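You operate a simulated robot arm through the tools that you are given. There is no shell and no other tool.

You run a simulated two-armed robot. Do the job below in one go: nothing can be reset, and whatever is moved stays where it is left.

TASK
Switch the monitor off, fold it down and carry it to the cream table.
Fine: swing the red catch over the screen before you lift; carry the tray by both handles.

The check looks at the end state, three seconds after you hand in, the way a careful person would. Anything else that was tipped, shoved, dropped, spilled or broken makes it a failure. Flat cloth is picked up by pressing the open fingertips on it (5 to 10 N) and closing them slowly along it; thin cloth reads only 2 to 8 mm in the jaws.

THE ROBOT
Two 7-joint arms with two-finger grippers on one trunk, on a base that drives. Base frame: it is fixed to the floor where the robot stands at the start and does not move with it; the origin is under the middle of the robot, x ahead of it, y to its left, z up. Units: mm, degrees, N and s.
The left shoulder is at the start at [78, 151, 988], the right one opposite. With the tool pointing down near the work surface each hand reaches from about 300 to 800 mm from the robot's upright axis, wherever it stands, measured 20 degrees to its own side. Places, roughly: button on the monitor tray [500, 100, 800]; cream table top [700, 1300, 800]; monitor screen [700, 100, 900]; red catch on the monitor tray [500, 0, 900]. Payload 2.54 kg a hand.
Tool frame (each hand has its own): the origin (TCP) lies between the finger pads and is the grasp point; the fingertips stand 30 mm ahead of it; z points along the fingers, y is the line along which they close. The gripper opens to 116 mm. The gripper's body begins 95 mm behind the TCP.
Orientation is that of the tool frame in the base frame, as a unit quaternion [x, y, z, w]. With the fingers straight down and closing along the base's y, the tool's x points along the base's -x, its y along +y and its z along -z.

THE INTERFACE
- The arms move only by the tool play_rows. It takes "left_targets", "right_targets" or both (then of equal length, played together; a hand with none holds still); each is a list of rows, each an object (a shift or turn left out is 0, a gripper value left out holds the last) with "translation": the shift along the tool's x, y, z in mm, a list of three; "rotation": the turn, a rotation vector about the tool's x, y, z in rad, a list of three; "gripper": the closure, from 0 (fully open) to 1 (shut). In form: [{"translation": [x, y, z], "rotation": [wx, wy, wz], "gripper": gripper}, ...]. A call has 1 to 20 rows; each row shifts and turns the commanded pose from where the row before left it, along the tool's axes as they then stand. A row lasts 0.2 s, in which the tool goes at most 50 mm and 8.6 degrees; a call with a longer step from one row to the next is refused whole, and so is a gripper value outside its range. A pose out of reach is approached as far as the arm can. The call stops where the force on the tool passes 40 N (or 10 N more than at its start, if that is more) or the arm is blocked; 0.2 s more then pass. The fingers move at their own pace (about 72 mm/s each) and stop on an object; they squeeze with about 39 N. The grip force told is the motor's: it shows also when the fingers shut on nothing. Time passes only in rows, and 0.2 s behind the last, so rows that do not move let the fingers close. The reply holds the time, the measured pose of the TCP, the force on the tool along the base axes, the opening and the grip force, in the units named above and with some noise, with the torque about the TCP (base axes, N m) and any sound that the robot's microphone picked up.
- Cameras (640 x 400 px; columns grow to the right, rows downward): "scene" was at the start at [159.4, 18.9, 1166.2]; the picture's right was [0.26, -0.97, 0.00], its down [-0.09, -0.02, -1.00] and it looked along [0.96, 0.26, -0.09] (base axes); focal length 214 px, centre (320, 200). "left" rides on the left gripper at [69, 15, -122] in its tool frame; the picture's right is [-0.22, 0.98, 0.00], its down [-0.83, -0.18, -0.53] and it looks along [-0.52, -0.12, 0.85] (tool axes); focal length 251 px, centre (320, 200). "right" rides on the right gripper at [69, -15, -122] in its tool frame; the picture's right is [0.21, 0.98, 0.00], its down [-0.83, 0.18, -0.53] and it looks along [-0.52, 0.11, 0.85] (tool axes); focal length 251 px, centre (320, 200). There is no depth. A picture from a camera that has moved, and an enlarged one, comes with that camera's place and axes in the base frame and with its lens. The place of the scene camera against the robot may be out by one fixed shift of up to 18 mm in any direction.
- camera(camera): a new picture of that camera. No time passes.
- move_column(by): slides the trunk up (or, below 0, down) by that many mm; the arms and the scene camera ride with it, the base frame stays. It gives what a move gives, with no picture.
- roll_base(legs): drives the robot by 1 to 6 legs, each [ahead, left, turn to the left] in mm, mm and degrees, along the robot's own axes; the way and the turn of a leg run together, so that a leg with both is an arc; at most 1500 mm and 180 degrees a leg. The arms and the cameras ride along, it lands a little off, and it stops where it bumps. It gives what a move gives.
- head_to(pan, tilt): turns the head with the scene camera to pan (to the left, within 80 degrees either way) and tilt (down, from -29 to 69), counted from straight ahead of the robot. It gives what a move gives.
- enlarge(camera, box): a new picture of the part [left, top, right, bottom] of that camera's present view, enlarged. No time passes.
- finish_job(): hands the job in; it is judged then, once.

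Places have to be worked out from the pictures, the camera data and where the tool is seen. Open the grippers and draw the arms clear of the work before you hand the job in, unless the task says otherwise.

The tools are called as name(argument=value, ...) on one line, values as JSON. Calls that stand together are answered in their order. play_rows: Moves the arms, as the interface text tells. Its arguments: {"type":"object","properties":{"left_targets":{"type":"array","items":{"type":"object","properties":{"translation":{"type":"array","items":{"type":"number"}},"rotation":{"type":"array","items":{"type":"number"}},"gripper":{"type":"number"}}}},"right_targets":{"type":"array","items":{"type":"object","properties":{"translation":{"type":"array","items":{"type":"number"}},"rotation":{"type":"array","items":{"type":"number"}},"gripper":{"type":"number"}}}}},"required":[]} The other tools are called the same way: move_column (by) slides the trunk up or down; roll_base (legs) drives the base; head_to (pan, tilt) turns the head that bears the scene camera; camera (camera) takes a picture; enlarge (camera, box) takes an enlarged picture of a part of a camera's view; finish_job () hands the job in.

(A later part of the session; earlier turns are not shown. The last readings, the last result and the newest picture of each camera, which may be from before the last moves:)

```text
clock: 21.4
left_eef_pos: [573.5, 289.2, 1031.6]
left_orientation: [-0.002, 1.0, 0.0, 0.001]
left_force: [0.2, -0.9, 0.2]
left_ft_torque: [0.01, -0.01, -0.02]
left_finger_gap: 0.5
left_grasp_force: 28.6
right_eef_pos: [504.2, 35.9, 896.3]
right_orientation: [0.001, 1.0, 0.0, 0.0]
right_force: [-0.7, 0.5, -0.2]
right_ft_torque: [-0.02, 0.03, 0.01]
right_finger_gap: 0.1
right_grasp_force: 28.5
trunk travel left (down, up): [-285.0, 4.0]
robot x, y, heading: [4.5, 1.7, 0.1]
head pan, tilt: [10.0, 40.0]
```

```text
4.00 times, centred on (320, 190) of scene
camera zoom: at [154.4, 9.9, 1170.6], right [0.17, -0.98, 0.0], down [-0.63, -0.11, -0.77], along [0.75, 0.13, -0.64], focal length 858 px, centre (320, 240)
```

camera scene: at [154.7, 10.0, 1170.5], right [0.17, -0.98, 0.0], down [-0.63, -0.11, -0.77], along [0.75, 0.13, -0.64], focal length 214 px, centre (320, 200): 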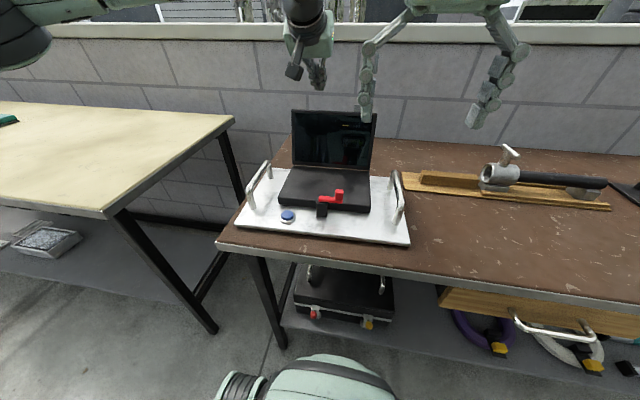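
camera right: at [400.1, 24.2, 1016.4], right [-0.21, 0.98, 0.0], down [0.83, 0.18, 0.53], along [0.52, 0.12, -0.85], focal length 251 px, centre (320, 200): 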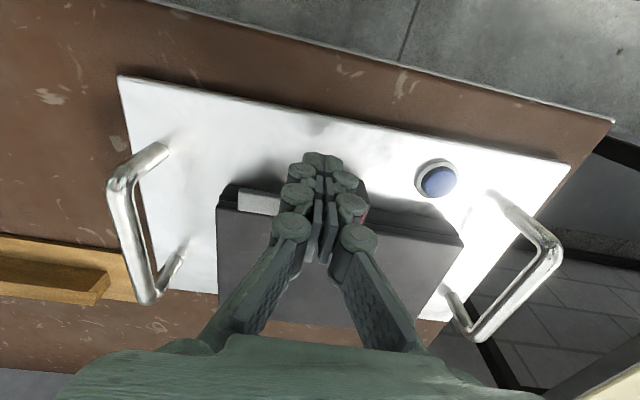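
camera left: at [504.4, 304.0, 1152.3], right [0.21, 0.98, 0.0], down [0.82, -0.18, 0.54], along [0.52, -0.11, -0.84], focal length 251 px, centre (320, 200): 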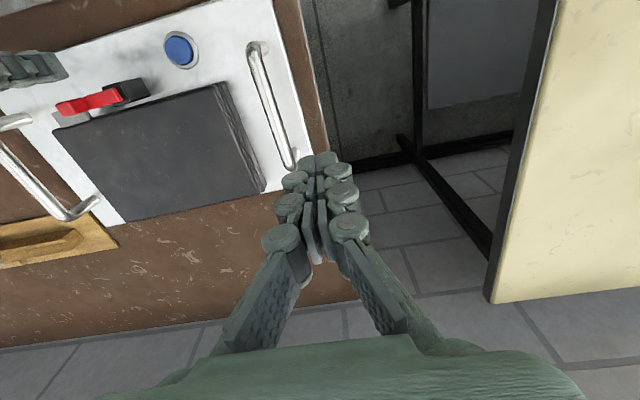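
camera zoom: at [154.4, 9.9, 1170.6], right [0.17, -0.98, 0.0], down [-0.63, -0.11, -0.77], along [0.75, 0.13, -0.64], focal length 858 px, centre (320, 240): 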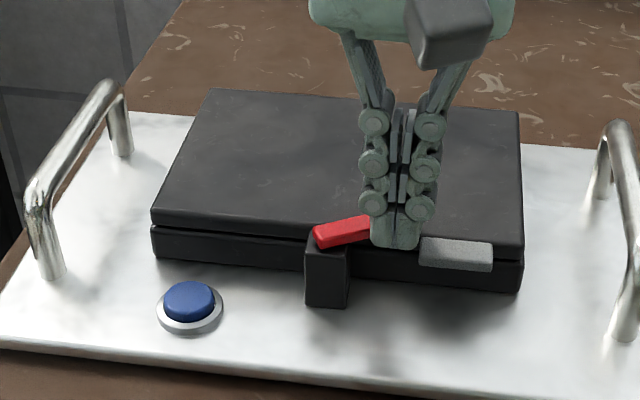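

The catch swings freely. I carry on along the arc: (513,36) → (522,40) → (530,46) → (538,54).

play_rows(right_targets=[{"translation": [-9, 1, 0]}, {"translation": [-9, 3, 0]}, {"translation": [-8, 6, 0]}, {"translation": [-7, 7, 0]}, {"translation": [0, 0, 0]}])

enlarge(camera="left", box=[0, 40, 240, 190])

enlarge(camera="scene", box=[240, 140, 400, 240])

```text
clock: 22.6
left_eef_pos: [572.8, 288.2, 1032.8]
left_orientation: [-0.001, 1.0, 0.0, 0.002]
left_force: [0.2, -0.5, -0.9]
left_ft_torque: [0.01, 0.01, -0.01]
left_finger_gap: 0.2
left_grasp_force: 28.4
right_eef_pos: [536.2, 51.6, 895.7]
right_orientation: [0.0, 1.0, -0.001, 0.0]
right_force: [-3.3, -9.5, 1.1]
right_ft_torque: [-0.04, 0.02, 0.04]
right_finger_gap: 0.0
right_grasp_force: 28.8
trunk travel left (down, up): [-285.0, 4.0]
robot x, y, heading: [-0.1, 1.3, 0.1]
head pan, tilt: [10.0, 40.0]
```

```text
2.67 times, centred on (120, 115) of left
camera zoom: at [504.2, 302.8, 1152.8], right [0.21, 0.98, 0.0], down [0.82, -0.18, 0.54], along [0.52, -0.11, -0.84], focal length 670 px, centre (853, 427)
```

zoom: 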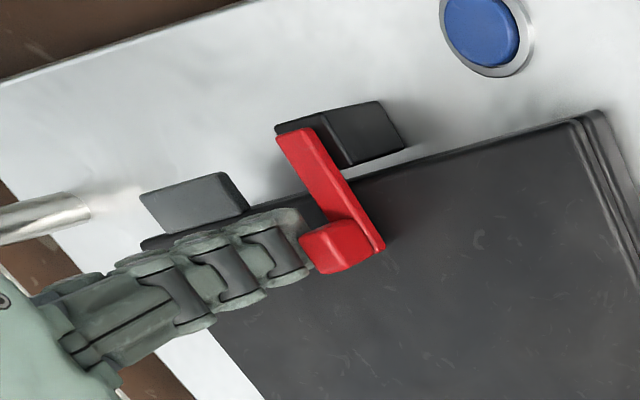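

```text
4.00 times, centred on (320, 190) of scene
camera zoom: at [154.0, 8.8, 1170.7], right [0.17, -0.98, 0.0], down [-0.63, -0.11, -0.77], along [0.75, 0.13, -0.64], focal length 858 px, centre (320, 240)
```

zoom: 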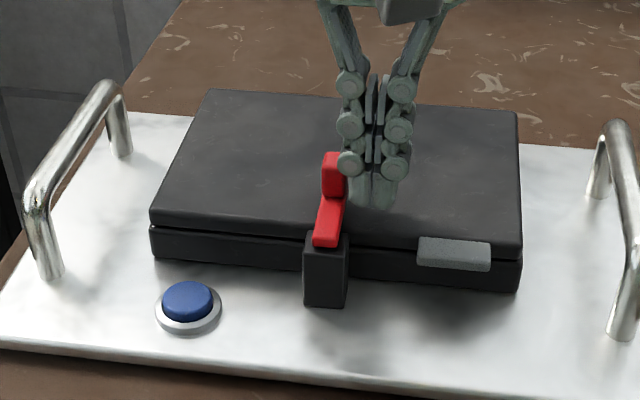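

The catch reached its stop (about 10 N) and lies over the screen. I back off, raise the right hand, and open both grippers above the handles.

play_rows(right_targets=[{"translation": [0, -12, 0]}, {"translation": [0, 0, -45]}, {"translation": [0, 0, -45]}, {"translation": [0, -45, -10], "gripper": 0}, {"translation": [0, -45, 0]}, {"translation": [0, -45, 0]}, {"translation": [0, 0, 0]}, {"translation": [0, 0, 0]}], left_targets=[{"translation": [0, 0, 0]}, {"translation": [0, 0, 0], "gripper": 0}, {"translation": [0, 0, 0]}, {"translation": [0, 0, 0]}, {"translation": [0, 0, 0]}, {"translation": [0, 0, 0]}, {"translation": [0, 0, 0]}, {"translation": [0, 0, 0]}])

camera(camera="right")

camera(camera="left")

enlarge(camera="scene", box=[220, 130, 428, 260])

```text
clock: 24.4
left_eef_pos: [573.4, 288.4, 1031.8]
left_orientation: [-0.001, 1.0, 0.0, 0.001]
left_force: [-0.1, -0.4, 0.4]
left_ft_torque: [-0.01, 0.01, 0.0]
left_finger_gap: 115.8
left_grasp_force: 0.1
right_eef_pos: [537.0, -93.2, 993.4]
right_orientation: [0.0, 1.0, 0.0, 0.0]
right_force: [-0.8, 0.3, 0.4]
right_ft_torque: [0.02, -0.01, -0.02]
right_finger_gap: 116.0
right_grasp_force: 0.0
trunk travel left (down, up): [-285.0, 4.0]
robot x, y, heading: [0.1, -1.6, -0.2]
head pan, tilt: [10.0, 40.0]
```

```text
taken
camera right: at [467.3, -108.1, 1114.0], right [-0.21, 0.98, 0.0], down [0.83, 0.18, 0.53], along [0.52, 0.11, -0.85], focal length 251 px, centre (320, 200)
```

right: 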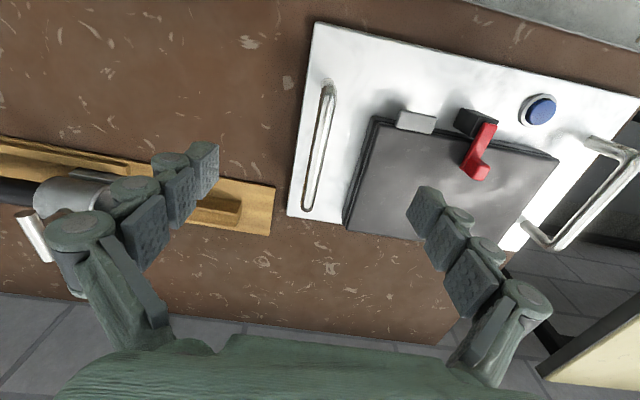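

```text
taken
camera left: at [504.5, 303.8, 1152.3], right [0.21, 0.98, 0.0], down [0.82, -0.18, 0.54], along [0.52, -0.11, -0.84], focal length 251 px, centre (320, 200)
```

left: 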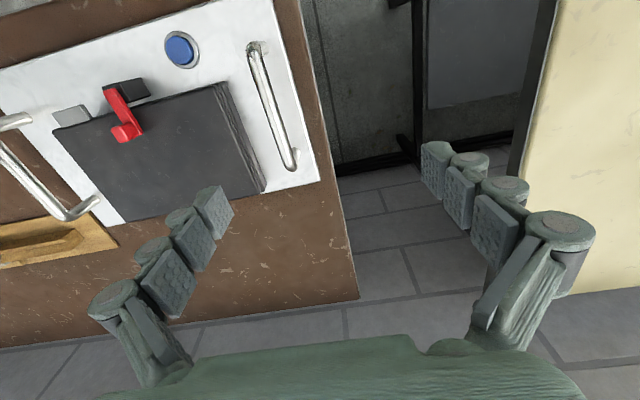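

```text
3.08 times, centred on (324, 195) of scene
camera zoom: at [154.4, 9.7, 1170.6], right [0.17, -0.98, 0.0], down [-0.63, -0.11, -0.77], along [0.75, 0.13, -0.64], focal length 660 px, centre (308, 215)
```

zoom: 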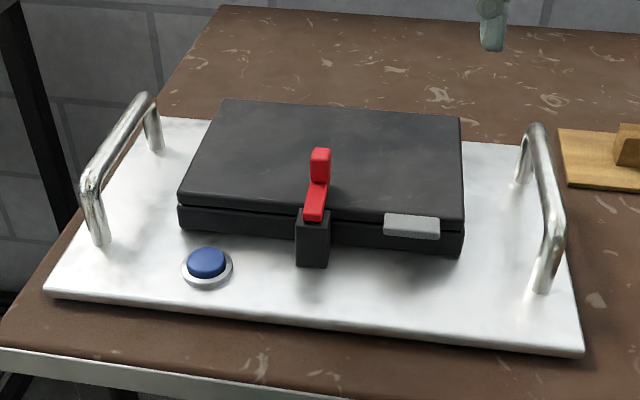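

The catch lies over the closed screen. Handles: left bar about y=236, right bar about y=-89.5, both z≈866 and x 497–621. I half-close the grippers (to clear the laptop sides) and move both hands above the bars.

play_rows(right_targets=[{"translation": [-9.5, 0.9, 15.8], "gripper": 0.5}, {"translation": [-9.5, 0.9, 15.8]}, {"translation": [-9.5, 0.9, 15.8]}, {"translation": [-9.5, 0.9, 15.8]}, {"translation": [0, 0, 0]}], left_targets=[{"translation": [-0.4, -13.2, 25.5], "gripper": 0.5}, {"translation": [-0.4, -13.2, 25.5]}, {"translation": [-0.4, -13.2, 25.5]}, {"translation": [-0.4, -13.2, 25.5]}, {"translation": [0, 0, 0]}])

camera(camera="right")

camera(camera="left")

enlarge(camera="scene", box=[220, 100, 428, 230])

```text
clock: 25.6
left_eef_pos: [573.4, 236.6, 927.7]
left_orientation: [0.0, 1.0, 0.0, 0.001]
left_force: [-0.1, -0.6, -0.2]
left_ft_torque: [-0.02, -0.02, 0.03]
left_finger_gap: 58.0
left_grasp_force: 0.1
right_eef_pos: [573.6, -91.2, 931.2]
right_orientation: [0.0, 1.0, 0.0, 0.001]
right_force: [0.7, 0.6, -0.3]
right_ft_torque: [0.01, -0.03, 0.0]
right_finger_gap: 57.9
right_grasp_force: 0.1
trunk travel left (down, up): [-285.0, 4.0]
robot x, y, heading: [0.4, -1.0, -0.0]
head pan, tilt: [10.0, 40.0]
```

```text
taken
camera right: at [505.2, -104.9, 1052.3], right [-0.21, 0.98, 0.0], down [0.83, 0.18, 0.53], along [0.52, 0.11, -0.85], focal length 251 px, centre (320, 200)
```

right: 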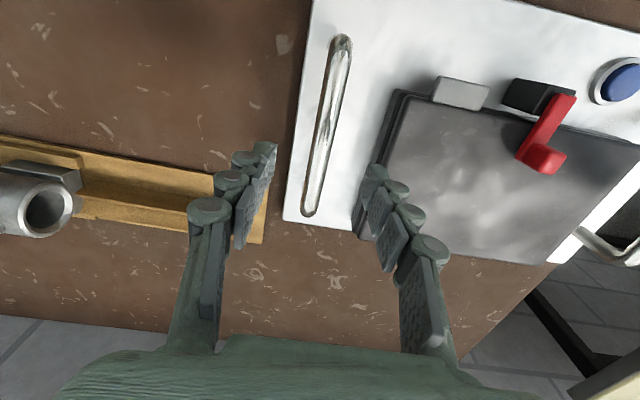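

```text
taken
camera left: at [504.1, 251.5, 1048.7], right [0.21, 0.98, 0.0], down [0.82, -0.18, 0.54], along [0.52, -0.11, -0.84], focal length 251 px, centre (320, 200)
```

left: 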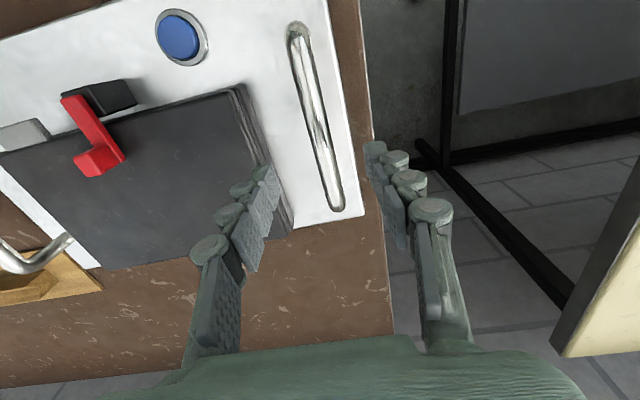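

```text
3.08 times, centred on (324, 165) of scene
camera zoom: at [154.2, 9.9, 1170.7], right [0.17, -0.98, 0.0], down [-0.63, -0.11, -0.77], along [0.75, 0.13, -0.64], focal length 660 px, centre (308, 308)
```

zoom: 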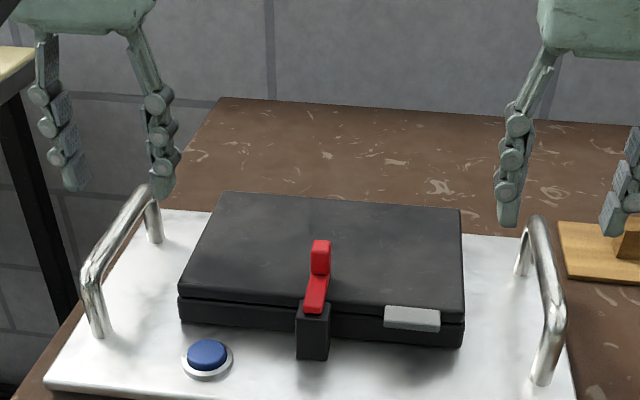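

Both bars are between the jaws (left needs ~3 mm to +y). I descend to the bar height.

play_rows(right_targets=[{"translation": [-1, 1, 22]}, {"translation": [0, 0, 22]}, {"translation": [0, 0, 21]}, {"translation": [0, 0, 0]}], left_targets=[{"translation": [-1, 3, 21]}, {"translation": [0, 0, 21]}, {"translation": [0, 0, 20]}, {"translation": [0, 0, 0]}])

camera(camera="right")

camera(camera="left")

enlarge(camera="scene", box=[220, 100, 428, 230])

```text
clock: 26.6
left_eef_pos: [575.3, 240.2, 867.3]
left_orientation: [-0.001, 1.0, 0.0, 0.0]
left_force: [0.4, -0.5, -0.2]
left_ft_torque: [0.01, -0.02, 0.01]
left_finger_gap: 58.3
left_grasp_force: 0.1
right_eef_pos: [575.9, -90.3, 867.1]
right_orientation: [0.001, 1.0, 0.0, 0.0]
right_force: [-0.2, 0.2, 0.1]
right_ft_torque: [-0.01, -0.01, -0.02]
right_finger_gap: 57.9
right_grasp_force: 0.1
trunk travel left (down, up): [-285.0, 4.0]
robot x, y, heading: [0.9, 2.7, -0.1]
head pan, tilt: [10.0, 40.0]
```

```text
taken
camera right: at [506.1, -104.0, 989.4], right [-0.21, 0.98, 0.0], down [0.83, 0.18, 0.53], along [0.52, 0.11, -0.85], focal length 251 px, centre (320, 200)
```

right: 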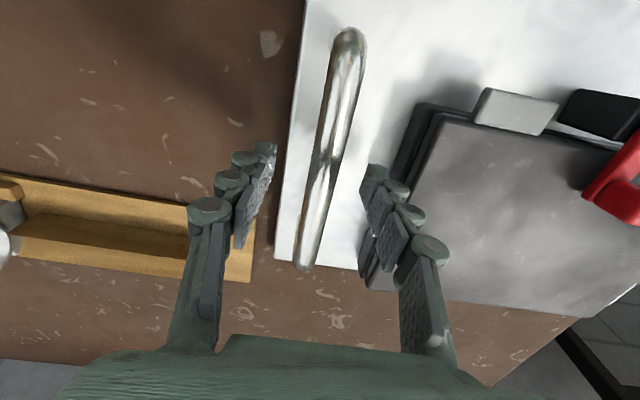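

```text
taken
camera left: at [506.0, 255.1, 988.1], right [0.21, 0.98, 0.0], down [0.82, -0.18, 0.54], along [0.52, -0.11, -0.84], focal length 251 px, centre (320, 200)
```

left: 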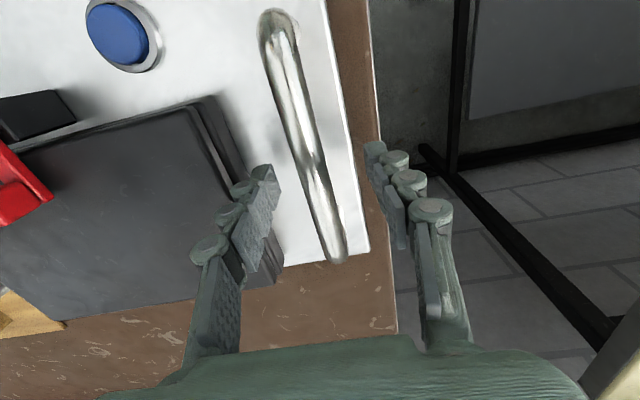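

```text
3.08 times, centred on (324, 165) of scene
camera zoom: at [154.3, 9.9, 1170.6], right [0.17, -0.98, 0.0], down [-0.63, -0.11, -0.77], along [0.75, 0.13, -0.64], focal length 660 px, centre (308, 308)
```

zoom: 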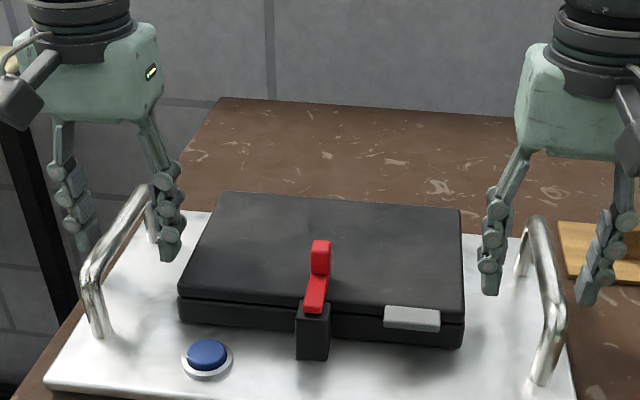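

Bars are centred between the pads; I turn ~1° to align and close both grippers.

play_rows(right_targets=[{"rotation": [0, 0, -0.02]}, {"gripper": 1}, {"translation": [0, 0, 0]}, {"translation": [0, 0, 0]}, {"translation": [0, 0, 0]}], left_targets=[{"rotation": [0, 0, -0.02]}, {"gripper": 1}, {"translation": [0, 0, 0]}, {"translation": [0, 0, 0]}, {"translation": [0, 0, 0]}])

camera(camera="right")

camera(camera="left")

head_to(pan=55, tilt=30)

camera(camera="scene")

```text
clock: 27.8
left_eef_pos: [575.1, 239.8, 866.9]
left_orientation: [-0.011, 1.0, 0.0, 0.001]
left_force: [0.1, 2.8, 0.0]
left_ft_torque: [0.02, -0.09, 0.09]
left_finger_gap: 14.1
left_grasp_force: 39.3
right_eef_pos: [574.5, -91.6, 867.7]
right_orientation: [-0.009, 1.0, 0.0, 0.0]
right_force: [-1.1, -4.2, -0.2]
right_ft_torque: [0.03, -0.09, 0.19]
right_finger_gap: 14.5
right_grasp_force: 39.1
trunk travel left (down, up): [-285.0, 4.0]
robot x, y, heading: [0.3, -0.8, -0.0]
head pan, tilt: [10.0, 40.0]
```

```text
taken
camera right: at [506.3, -105.5, 988.9], right [-0.23, 0.97, 0.0], down [0.82, 0.2, 0.53], along [0.52, 0.12, -0.85], focal length 251 px, centre (320, 200)
```

right: 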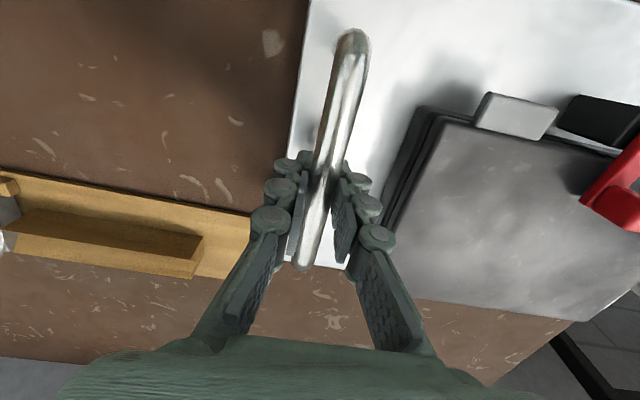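

```text
taken
camera left: at [505.6, 253.2, 988.0], right [0.19, 0.98, 0.0], down [0.83, -0.16, 0.54], along [0.53, -0.1, -0.84], focal length 251 px, centre (320, 200)
```

left: 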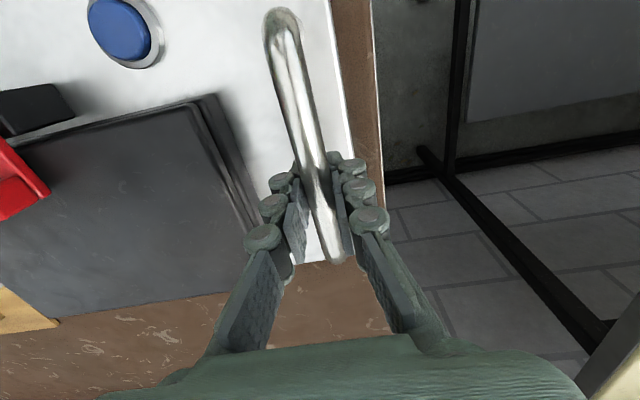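

```text
clock: 28.9
left_eef_pos: [574.8, 240.0, 868.0]
left_orientation: [-0.011, 1.0, 0.001, 0.001]
left_force: [-1.4, 6.3, -0.4]
left_ft_torque: [-0.03, 0.01, 0.09]
left_finger_gap: 14.0
left_grasp_force: 38.9
right_eef_pos: [575.9, -89.5, 866.8]
right_orientation: [-0.009, 1.0, 0.001, 0.0]
right_force: [-2.6, -8.3, -0.8]
right_ft_torque: [0.01, -0.05, 0.18]
right_finger_gap: 14.3
right_grasp_force: 38.9
trunk travel left (down, up): [-285.0, 4.0]
robot x, y, heading: [0.6, 2.4, 0.0]
head pan, tilt: [55.0, 30.0]
```

```text
taken
camera scene: at [122.7, 69.0, 1185.9], right [0.82, -0.57, 0.0], down [-0.29, -0.41, -0.87], along [0.5, 0.71, -0.5], focal length 214 px, centre (320, 200)
```

scene: 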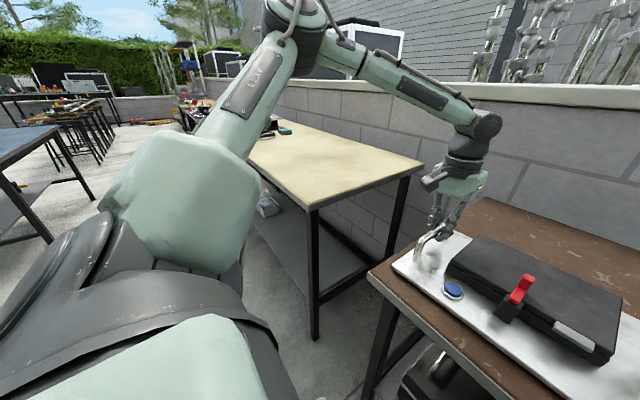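

Both hands hold the bars (14 mm gaps, 39 N). Before lifting I check the floor and the way to the left.

head_to(pan=80, tilt=25)

camera(camera="scene")

head_to(pan=35, tilt=40)

camera(camera="scene")

```text
clock: 29.8
left_eef_pos: [575.4, 239.6, 868.4]
left_orientation: [-0.01, 1.0, 0.0, 0.001]
left_force: [-0.6, 7.8, -0.8]
left_ft_torque: [0.0, -0.08, 0.09]
left_finger_gap: 14.2
left_grasp_force: 39.0
right_eef_pos: [575.5, -90.4, 869.1]
right_orientation: [-0.01, 1.0, 0.0, 0.0]
right_force: [-2.5, -9.2, 0.0]
right_ft_torque: [0.01, 0.01, 0.2]
right_finger_gap: 14.5
right_grasp_force: 39.1
trunk travel left (down, up): [-285.0, 4.0]
robot x, y, heading: [-3.9, -0.0, 0.1]
head pan, tilt: [80.0, 25.0]
```

```text
taken
camera scene: at [86.9, 85.7, 1193.9], right [0.98, -0.17, 0.0], down [-0.07, -0.42, -0.91], along [0.16, 0.89, -0.42], focal length 214 px, centre (320, 200)
```

scene: 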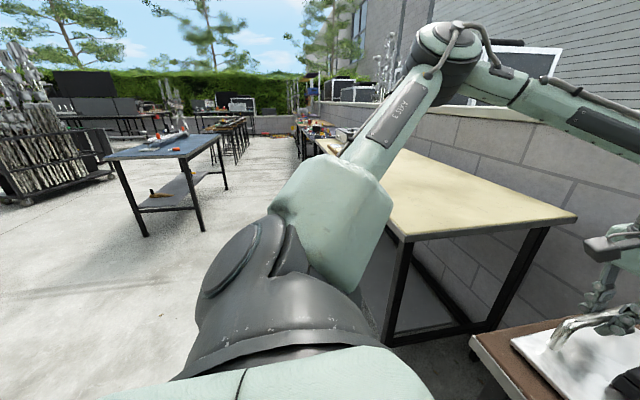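

```text
clock: 30.9
left_eef_pos: [575.2, 240.0, 867.2]
left_orientation: [-0.01, 1.0, 0.0, 0.001]
left_force: [-0.6, 9.4, 0.0]
left_ft_torque: [-0.01, 0.09, 0.07]
left_finger_gap: 14.4
left_grasp_force: 39.1
right_eef_pos: [574.8, -88.9, 868.7]
right_orientation: [-0.01, 1.0, 0.0, 0.0]
right_force: [-2.4, -12.3, -0.8]
right_ft_torque: [0.05, 0.07, 0.54]
right_finger_gap: 14.3
right_grasp_force: 39.0
trunk travel left (down, up): [-285.0, 4.0]
robot x, y, heading: [0.0, 1.1, 0.1]
head pan, tilt: [35.0, 40.0]
```

```text
taken
camera scene: at [140.5, 43.8, 1170.6], right [0.57, -0.82, 0.0], down [-0.53, -0.37, -0.77], along [0.63, 0.44, -0.64], focal length 214 px, centre (320, 200)
```

scene: 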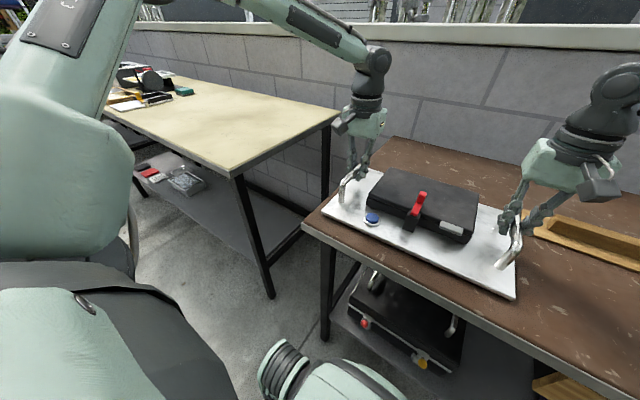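

A growing inward squeeze (~10 N) shows between the hands; I relax it by 1 mm each side and lift a little.

play_rows(right_targets=[{"translation": [0, -1, 0]}, {"translation": [0, 0, -3]}, {"translation": [0, 0, -4]}, {"translation": [0, 0, -5]}, {"translation": [0, 0, 0]}], left_targets=[{"translation": [0, 1, 0]}, {"translation": [0, 0, -3]}, {"translation": [0, 0, -4]}, {"translation": [0, 0, -5]}, {"translation": [0, 0, 0]}])

enlarge(camera="scene", box=[300, 140, 540, 300])

```text
clock: 32.1
left_eef_pos: [576.4, 240.3, 878.8]
left_orientation: [-0.01, 1.0, -0.001, 0.001]
left_force: [3.7, 7.6, -6.0]
left_ft_torque: [0.04, 0.1, 0.41]
left_finger_gap: 14.4
left_grasp_force: 39.3
right_eef_pos: [576.9, -88.9, 878.5]
right_orientation: [-0.011, 1.0, 0.001, -0.001]
right_force: [-2.9, -8.3, -4.8]
right_ft_torque: [0.03, -0.01, 0.67]
right_finger_gap: 14.1
right_grasp_force: 39.0
trunk travel left (down, up): [-285.0, 4.0]
robot x, y, heading: [-0.2, 1.1, 0.3]
head pan, tilt: [35.0, 40.0]
```

```text
2.50 times, centred on (420, 220) of scene
camera zoom: at [141.3, 44.0, 1170.4], right [0.57, -0.82, 0.0], down [-0.53, -0.37, -0.77], along [0.63, 0.44, -0.64], focal length 536 px, centre (70, 150)
```

zoom: 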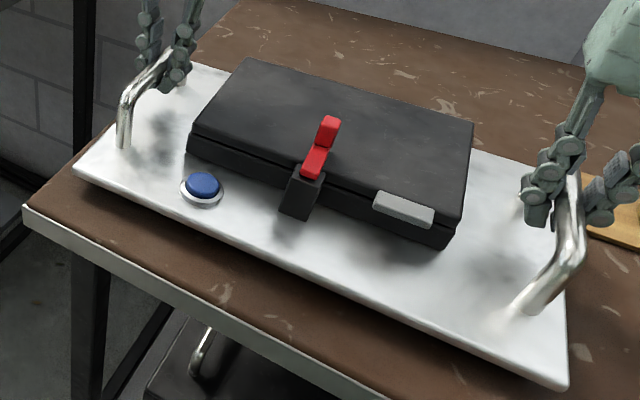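

The tray is off the table at ~1.1 kg total, level. I lift another 80 mm.

play_rows(right_targets=[{"translation": [0, 0, -10]}, {"translation": [0, 0, -14]}, {"translation": [0, 0, -14]}, {"translation": [0, 0, -14]}, {"translation": [0, 0, -14]}, {"translation": [0, 0, -10]}, {"translation": [0, 0, -4]}, {"translation": [0, 0, 0]}], left_targets=[{"translation": [0, 0, -10]}, {"translation": [0, 0, -14]}, {"translation": [0, 0, -14]}, {"translation": [0, 0, -14]}, {"translation": [0, 0, -14]}, {"translation": [0, 0, -10]}, {"translation": [0, 0, -4]}, {"translation": [0, 0, 0]}])

camera(camera="scene")

camera(camera="left")

```text
clock: 33.9
left_eef_pos: [575.7, 239.5, 959.4]
left_orientation: [-0.009, 1.0, 0.0, 0.0]
left_force: [-0.1, 1.6, -5.9]
left_ft_torque: [-0.02, 0.38, -0.02]
left_finger_gap: 14.1
left_grasp_force: 39.2
right_eef_pos: [575.6, -91.5, 958.4]
right_orientation: [-0.011, 1.0, 0.0, 0.0]
right_force: [1.3, -1.5, -5.9]
right_ft_torque: [0.02, -0.34, -0.21]
right_finger_gap: 14.3
right_grasp_force: 39.2
trunk travel left (down, up): [-285.0, 4.0]
robot x, y, heading: [1.1, 3.8, 0.1]
head pan, tilt: [35.0, 40.0]
```

```text
taken
camera scene: at [141.3, 44.0, 1170.4], right [0.57, -0.82, 0.0], down [-0.53, -0.37, -0.77], along [0.63, 0.44, -0.64], focal length 214 px, centre (320, 200)
```

scene: 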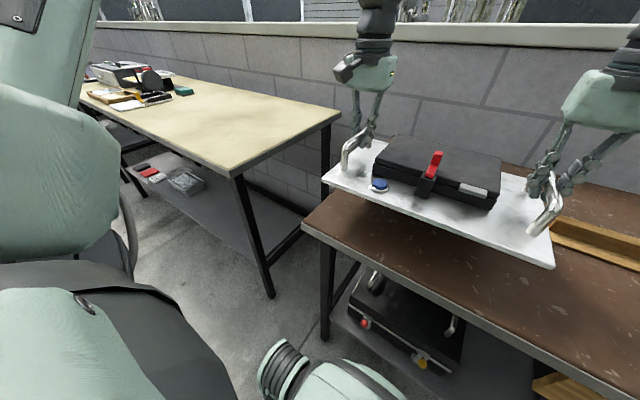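

```text
taken
camera left: at [507.0, 253.0, 1079.3], right [0.19, 0.98, 0.0], down [0.83, -0.16, 0.53], along [0.52, -0.1, -0.85], focal length 251 px, centre (320, 200)
```

left: 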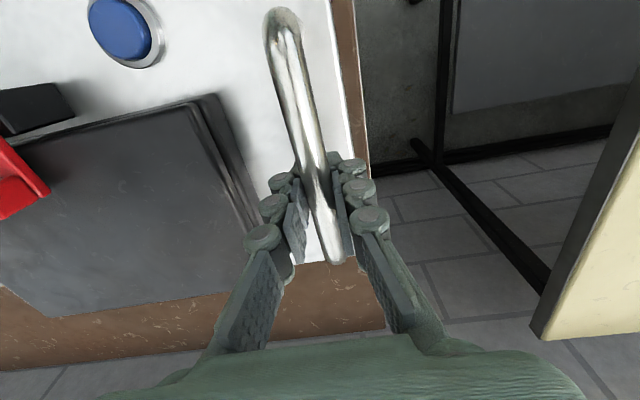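

The tray is level and about 90 mm up. I back off from the table and then drive left to the cream table in stages.

roll_base(legs=[[-120, 0, 0]])

camera(camera="scene")

```text
clock: 35.2
left_eef_pos: [457.4, 239.6, 958.7]
left_orientation: [-0.011, 1.0, -0.001, 0.001]
left_force: [-1.8, -1.7, -5.1]
left_ft_torque: [-0.02, 0.39, -0.2]
left_finger_gap: 14.2
left_grasp_force: 39.4
right_eef_pos: [455.6, -89.6, 958.7]
right_orientation: [-0.01, 1.0, 0.0, -0.001]
right_force: [0.4, 1.3, -5.0]
right_ft_torque: [0.02, -0.37, -0.12]
right_finger_gap: 14.5
right_grasp_force: 38.9
trunk travel left (down, up): [-285.0, 4.0]
robot x, y, heading: [-118.6, -2.4, -0.0]
head pan, tilt: [35.0, 40.0]
```

```text
taken
camera scene: at [22.4, 44.1, 1170.6], right [0.57, -0.82, 0.0], down [-0.53, -0.37, -0.77], along [0.63, 0.44, -0.64], focal length 214 px, centre (320, 200)
```

scene: 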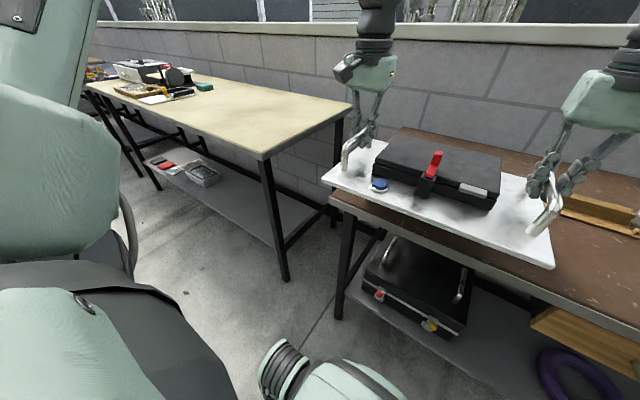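

Stable. I drive left, first 500 mm, then check.

roll_base(legs=[[0, 500, 0]])

camera(camera="scene")

camera(camera="left")

```text
clock: 40.4
left_eef_pos: [452.8, 739.2, 957.9]
left_orientation: [-0.017, 1.0, 0.0, 0.001]
left_force: [-0.3, 0.0, -5.6]
left_ft_torque: [-0.02, 0.05, -0.08]
left_finger_gap: 14.2
left_grasp_force: 39.2
right_eef_pos: [454.3, 408.6, 958.9]
right_orientation: [-0.016, 1.0, 0.0, -0.001]
right_force: [0.8, 1.8, -5.3]
right_ft_torque: [-0.01, 0.0, -0.06]
right_finger_gap: 14.2
right_grasp_force: 38.4
trunk travel left (down, up): [-285.0, 4.0]
robot x, y, heading: [-122.1, 494.4, 0.5]
head pan, tilt: [35.0, 40.0]
```

```text
taken
camera scene: at [19.9, 538.7, 1170.4], right [0.58, -0.81, 0.0], down [-0.52, -0.37, -0.77], along [0.62, 0.45, -0.64], focal length 214 px, centre (320, 200)
```

scene: 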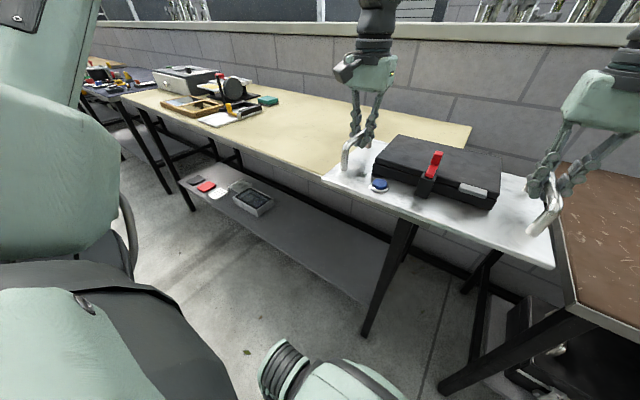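

```text
taken
camera left: at [383.5, 751.6, 1079.2], right [0.18, 0.98, 0.0], down [0.83, -0.16, 0.53], along [0.53, -0.1, -0.84], focal length 251 px, centre (320, 200)
```

left: 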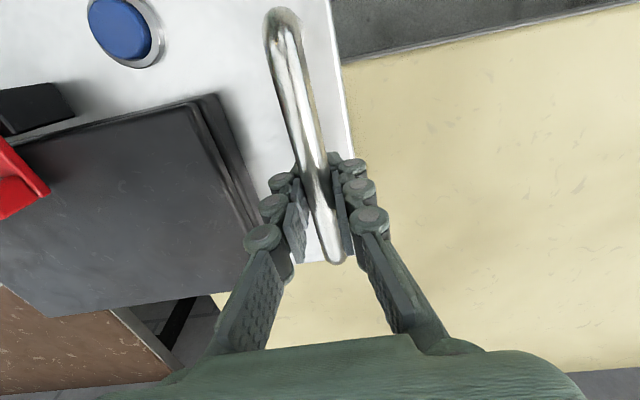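

The way is clear; items on the cream table start at about y≈1490. I drive another 420 mm left with a small heading correction.

roll_base(legs=[[0, 420, -0.5]])

camera(camera="scene")

camera(camera="left")

camera(camera="right")

```text
clock: 45.0
left_eef_pos: [449.3, 1156.6, 958.3]
left_orientation: [-0.014, 1.0, -0.001, -0.001]
left_force: [-0.4, -1.1, -5.9]
left_ft_torque: [0.03, 0.13, -0.12]
left_finger_gap: 14.4
left_grasp_force: 38.8
right_eef_pos: [451.3, 826.0, 958.8]
right_orientation: [-0.014, 1.0, 0.0, 0.0]
right_force: [0.5, 1.0, -6.3]
right_ft_torque: [-0.02, -0.04, -0.03]
right_finger_gap: 14.1
right_grasp_force: 38.8
trunk travel left (down, up): [-285.0, 4.0]
robot x, y, heading: [-125.0, 912.2, 0.2]
head pan, tilt: [35.0, 40.0]
```

```text
taken
camera scene: at [16.0, 957.0, 1170.4], right [0.58, -0.81, 0.0], down [-0.52, -0.37, -0.77], along [0.62, 0.44, -0.64], focal length 214 px, centre (320, 200)
```

scene: 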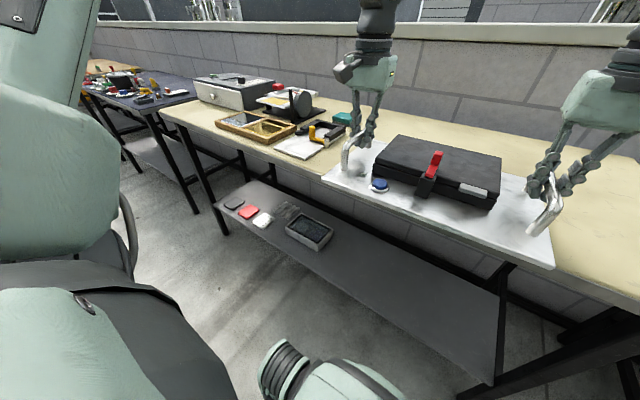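

```text
taken
camera left: at [379.8, 1169.3, 1079.1], right [0.19, 0.98, 0.0], down [0.83, -0.16, 0.53], along [0.53, -0.1, -0.84], focal length 251 px, centre (320, 200)
```

left: 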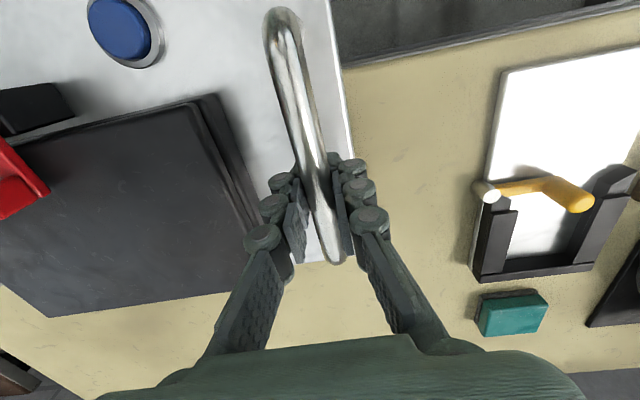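

```text
taken
camera right: at [382.4, 810.2, 1079.7], right [-0.24, 0.97, 0.0], down [0.82, 0.21, 0.53], along [0.52, 0.13, -0.85], focal length 251 px, centre (320, 200)
```

right: 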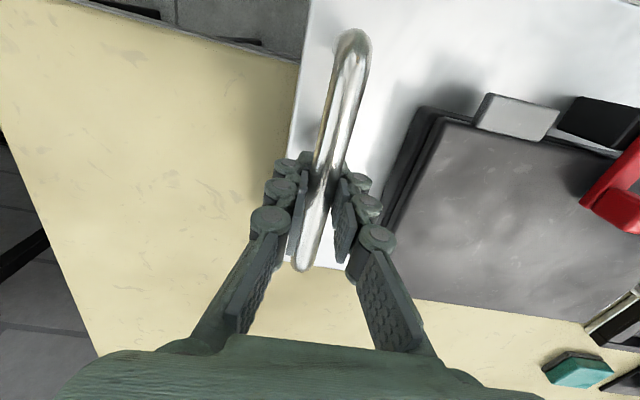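

Items (paper, frame) start at y≈1345 and the table front edge is at x≈405. I drive 100 mm forward and 50 mm right, leaving good margins.

roll_base(legs=[[0, -50, 0], [100, 0, -0.2]])

camera(camera="scene")

camera(camera="left")

camera(camera="right")

```text
clock: 46.9
left_eef_pos: [554.5, 1104.4, 957.1]
left_orientation: [-0.013, 1.0, 0.0, -0.001]
left_force: [0.9, -1.5, -6.7]
left_ft_torque: [0.02, 0.05, -0.05]
left_finger_gap: 14.1
left_grasp_force: 39.2
right_eef_pos: [553.8, 774.7, 957.3]
right_orientation: [-0.014, 1.0, 0.0, -0.001]
right_force: [0.7, 1.6, -6.0]
right_ft_torque: [-0.05, 0.05, -0.06]
right_finger_gap: 14.2
right_grasp_force: 39.2
trunk travel left (down, up): [-285.0, 4.0]
robot x, y, heading: [-24.1, 863.3, 0.4]
head pan, tilt: [35.0, 40.0]
```

```text
taken
camera scene: at [119.7, 907.1, 1170.3], right [0.58, -0.82, 0.0], down [-0.53, -0.37, -0.76], along [0.62, 0.44, -0.64], focal length 214 px, centre (320, 200)
```

scene: 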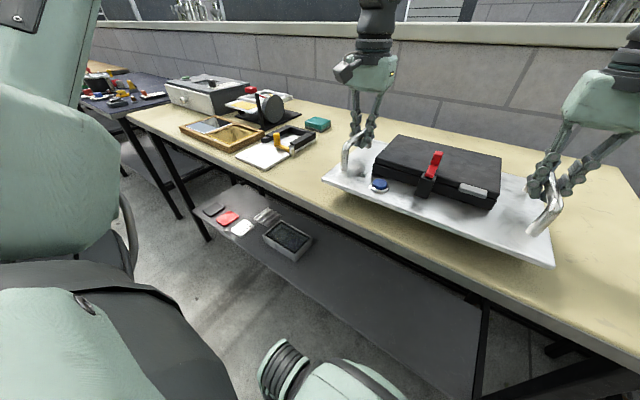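

```text
taken
camera left: at [484.2, 1118.1, 1078.5], right [0.19, 0.98, 0.0], down [0.83, -0.16, 0.53], along [0.52, -0.1, -0.85], focal length 251 px, centre (320, 200)
```

left: 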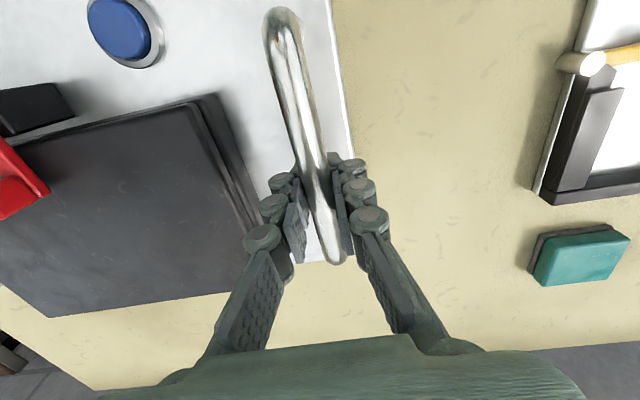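

```text
taken
camera right: at [485.4, 759.0, 1079.2], right [-0.24, 0.97, 0.0], down [0.82, 0.2, 0.53], along [0.52, 0.13, -0.85], focal length 251 px, centre (320, 200)
```

right: 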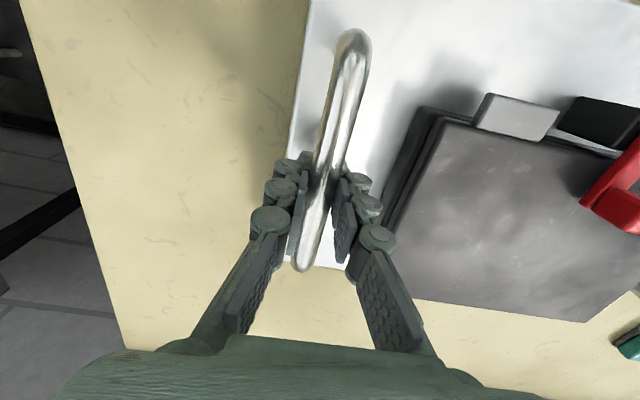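

Tray is well above free table space. I extend 40 mm forward and lower to about 15 mm above the expected resting height.

play_rows(right_targets=[{"translation": [-10, 0, 0]}, {"translation": [-15, 0, 0]}, {"translation": [-15, 0, 0]}, {"translation": [0, 0, 10]}, {"translation": [0, 0, 14]}, {"translation": [0, 0, 14]}, {"translation": [0, 0, 14]}, {"translation": [0, 0, 12]}, {"translation": [0, 0, 8]}, {"translation": [0, 0, 0]}], left_targets=[{"translation": [-10, 0, 0]}, {"translation": [-15, 0, 0]}, {"translation": [-15, 0, 0]}, {"translation": [0, 0, 10]}, {"translation": [0, 0, 14]}, {"translation": [0, 0, 14]}, {"translation": [0, 0, 14]}, {"translation": [0, 0, 12]}, {"translation": [0, 0, 8]}, {"translation": [0, 0, 0]}])

camera(camera="scene")

camera(camera="left")

```text
clock: 49.1
left_eef_pos: [590.5, 1105.8, 896.7]
left_orientation: [-0.013, 1.0, -0.001, 0.008]
left_force: [-6.8, 3.1, 20.6]
left_ft_torque: [-0.07, 0.96, -0.06]
left_finger_gap: 12.4
left_grasp_force: 37.7
right_eef_pos: [590.4, 775.5, 896.1]
right_orientation: [-0.012, 1.0, 0.002, 0.006]
right_force: [-3.1, -2.9, 17.5]
right_ft_torque: [0.02, 1.07, 0.13]
right_finger_gap: 12.6
right_grasp_force: 38.0
trunk travel left (down, up): [-285.0, 4.0]
robot x, y, heading: [-25.5, 862.7, 0.5]
head pan, tilt: [35.0, 40.0]
stopped in row 10 (left hand): the force on the tool passed its limit at 41 N (the readings are from after the stop); the commanded pose is now the measured one
```

```text
taken
camera scene: at [113.6, 906.6, 1170.8], right [0.58, -0.82, 0.0], down [-0.52, -0.37, -0.77], along [0.63, 0.44, -0.64], focal length 214 px, centre (320, 200)
```

scene: 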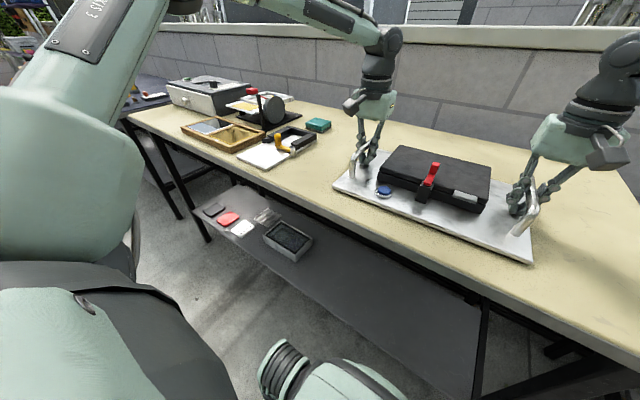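

```text
taken
camera left: at [519.7, 1118.4, 1015.7], right [0.19, 0.98, 0.0], down [0.82, -0.16, 0.55], along [0.54, -0.1, -0.84], focal length 251 px, centre (320, 200)
```

left: 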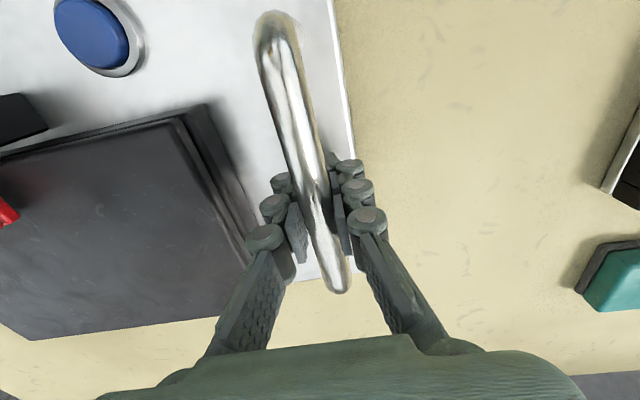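

The tray met the cream table earlier than expected (table top is higher, ~825). I relieve the pressure by raising the hands slightly and check the tray.

play_rows(right_targets=[{"translation": [0, 0, -2]}, {"translation": [0, 0, 0]}], left_targets=[{"translation": [0, 0, -2]}, {"translation": [0, 0, 0]}])

enlarge(camera="scene", box=[320, 120, 560, 270])

camera(camera="right")

```text
clock: 49.7
left_eef_pos: [590.8, 1106.0, 895.2]
left_orientation: [-0.014, 1.0, -0.002, 0.008]
left_force: [-5.7, 4.0, 12.1]
left_ft_torque: [-0.06, -1.07, 0.0]
left_finger_gap: 12.2
left_grasp_force: 37.7
right_eef_pos: [590.7, 774.8, 896.3]
right_orientation: [-0.012, 1.0, 0.002, 0.005]
right_force: [-12.0, -5.3, 14.1]
right_ft_torque: [0.16, -1.14, 0.13]
right_finger_gap: 12.9
right_grasp_force: 37.4
trunk travel left (down, up): [-285.0, 4.0]
robot x, y, heading: [-22.2, 862.1, 0.3]
head pan, tilt: [35.0, 40.0]
```

```text
2.67 times, centred on (440, 195) of scene
camera zoom: at [113.8, 906.6, 1171.1], right [0.58, -0.82, 0.0], down [-0.52, -0.37, -0.77], along [0.63, 0.44, -0.64], focal length 572 px, centre (0, 213)
```

zoom: 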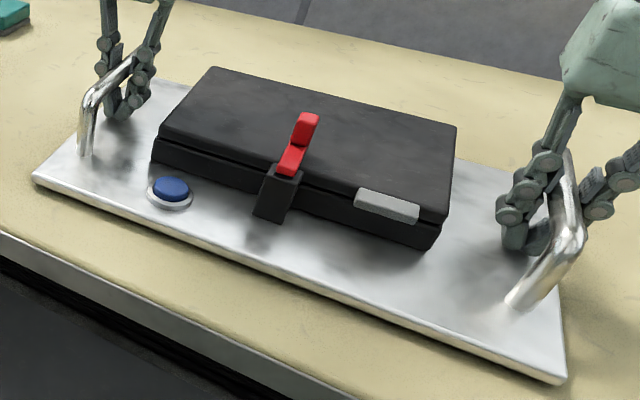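

```text
taken
camera right: at [521.5, 759.4, 1016.3], right [-0.24, 0.97, 0.0], down [0.82, 0.2, 0.54], along [0.53, 0.13, -0.84], focal length 251 px, centre (320, 200)
```

right: 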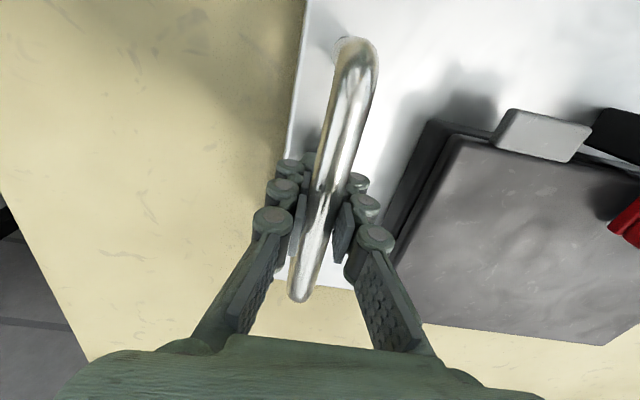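

The hands slid down ~20 mm on the bars, and still press ~13 N. I relieve further before opening.

play_rows(right_targets=[{"translation": [0, 0, -2]}, {"translation": [0, 0, -2]}, {"translation": [0, 0, 0]}], left_targets=[{"translation": [0, 0, -2]}, {"translation": [0, 0, -2]}, {"translation": [0, 0, 0]}])

enlarge(camera="scene", box=[320, 170, 560, 270])

camera(camera="left")

```text
clock: 50.5
left_eef_pos: [592.8, 1105.2, 897.0]
left_orientation: [-0.014, 1.0, -0.001, 0.004]
left_force: [1.1, 0.6, -2.6]
left_ft_torque: [0.02, -0.13, 0.11]
left_finger_gap: 12.3
left_grasp_force: 37.6
right_eef_pos: [593.9, 776.3, 896.2]
right_orientation: [-0.011, 1.0, 0.002, 0.003]
right_force: [-2.2, -2.7, -2.1]
right_ft_torque: [0.04, -0.15, 0.27]
right_finger_gap: 12.6
right_grasp_force: 37.3
trunk travel left (down, up): [-285.0, 4.0]
robot x, y, heading: [-20.7, 862.4, 0.3]
head pan, tilt: [35.0, 40.0]
```

```text
2.67 times, centred on (440, 220) of scene
camera zoom: at [117.8, 907.0, 1170.4], right [0.58, -0.82, 0.0], down [-0.52, -0.37, -0.77], along [0.63, 0.44, -0.64], focal length 572 px, centre (0, 147)
```

zoom: 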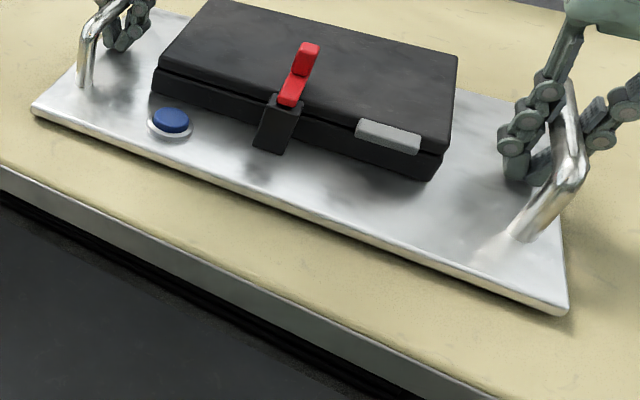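

```text
taken
camera left: at [522.6, 1119.2, 1016.5], right [0.19, 0.98, 0.0], down [0.83, -0.16, 0.54], along [0.53, -0.1, -0.84], focal length 251 px, centre (320, 200)
```

left: 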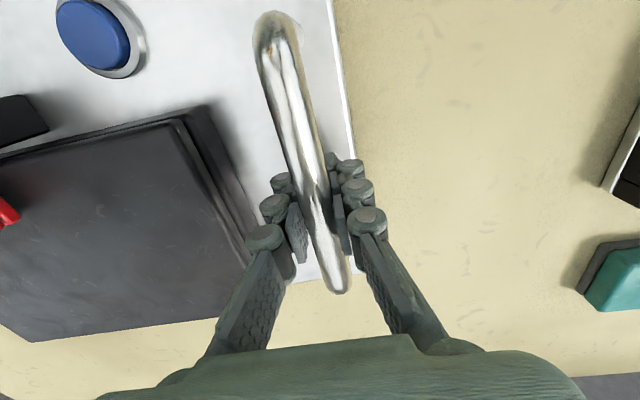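

The load is on the table, forces near zero. I open both grippers to about 58 mm and then raise the hands straight up.

play_rows(right_targets=[{"gripper": 0.55}, {"translation": [0, 0, 0]}, {"translation": [0, 0, 0]}], left_targets=[{"gripper": 0.55}, {"translation": [0, 0, 0]}, {"translation": [0, 0, 0]}])

camera(camera="left")

camera(camera="right")

```text
clock: 51.3
left_eef_pos: [593.2, 1106.6, 897.9]
left_orientation: [-0.014, 1.0, 0.0, 0.005]
left_force: [0.6, -0.3, 0.1]
left_ft_torque: [0.04, 0.0, 0.04]
left_finger_gap: 51.9
left_grasp_force: 0.1
right_eef_pos: [594.7, 776.0, 896.1]
right_orientation: [-0.011, 1.0, 0.003, 0.002]
right_force: [-0.2, 0.4, 1.1]
right_ft_torque: [0.01, -0.02, 0.02]
right_finger_gap: 52.3
right_grasp_force: 0.1
trunk travel left (down, up): [-285.0, 4.0]
robot x, y, heading: [-24.3, 862.5, 0.4]
head pan, tilt: [35.0, 40.0]
```

```text
taken
camera left: at [522.8, 1119.2, 1017.5], right [0.19, 0.98, 0.0], down [0.83, -0.16, 0.54], along [0.53, -0.1, -0.84], focal length 251 px, centre (320, 200)
```

left: 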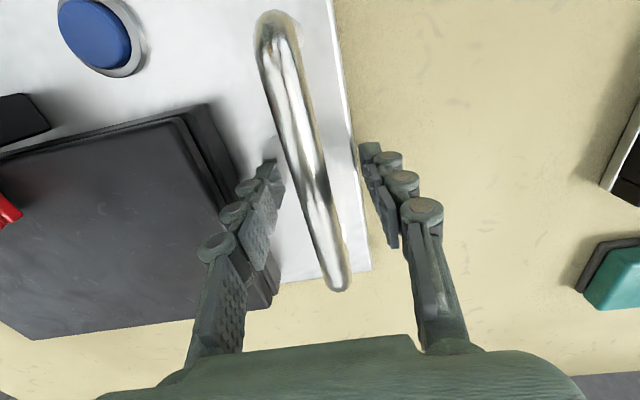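

```text
taken
camera right: at [524.9, 760.3, 1017.3], right [-0.24, 0.97, 0.0], down [0.82, 0.2, 0.54], along [0.52, 0.13, -0.84], focal length 251 px, centre (320, 200)
```

right: 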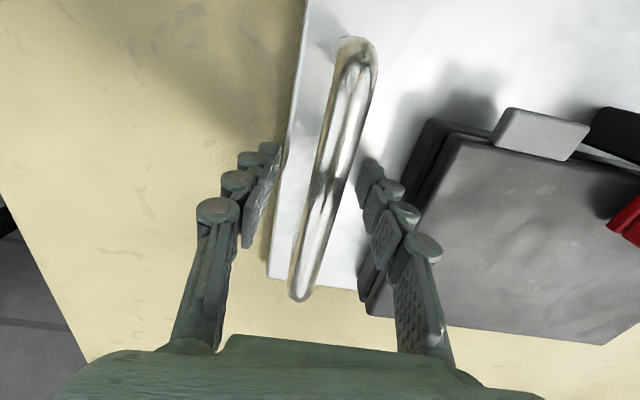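

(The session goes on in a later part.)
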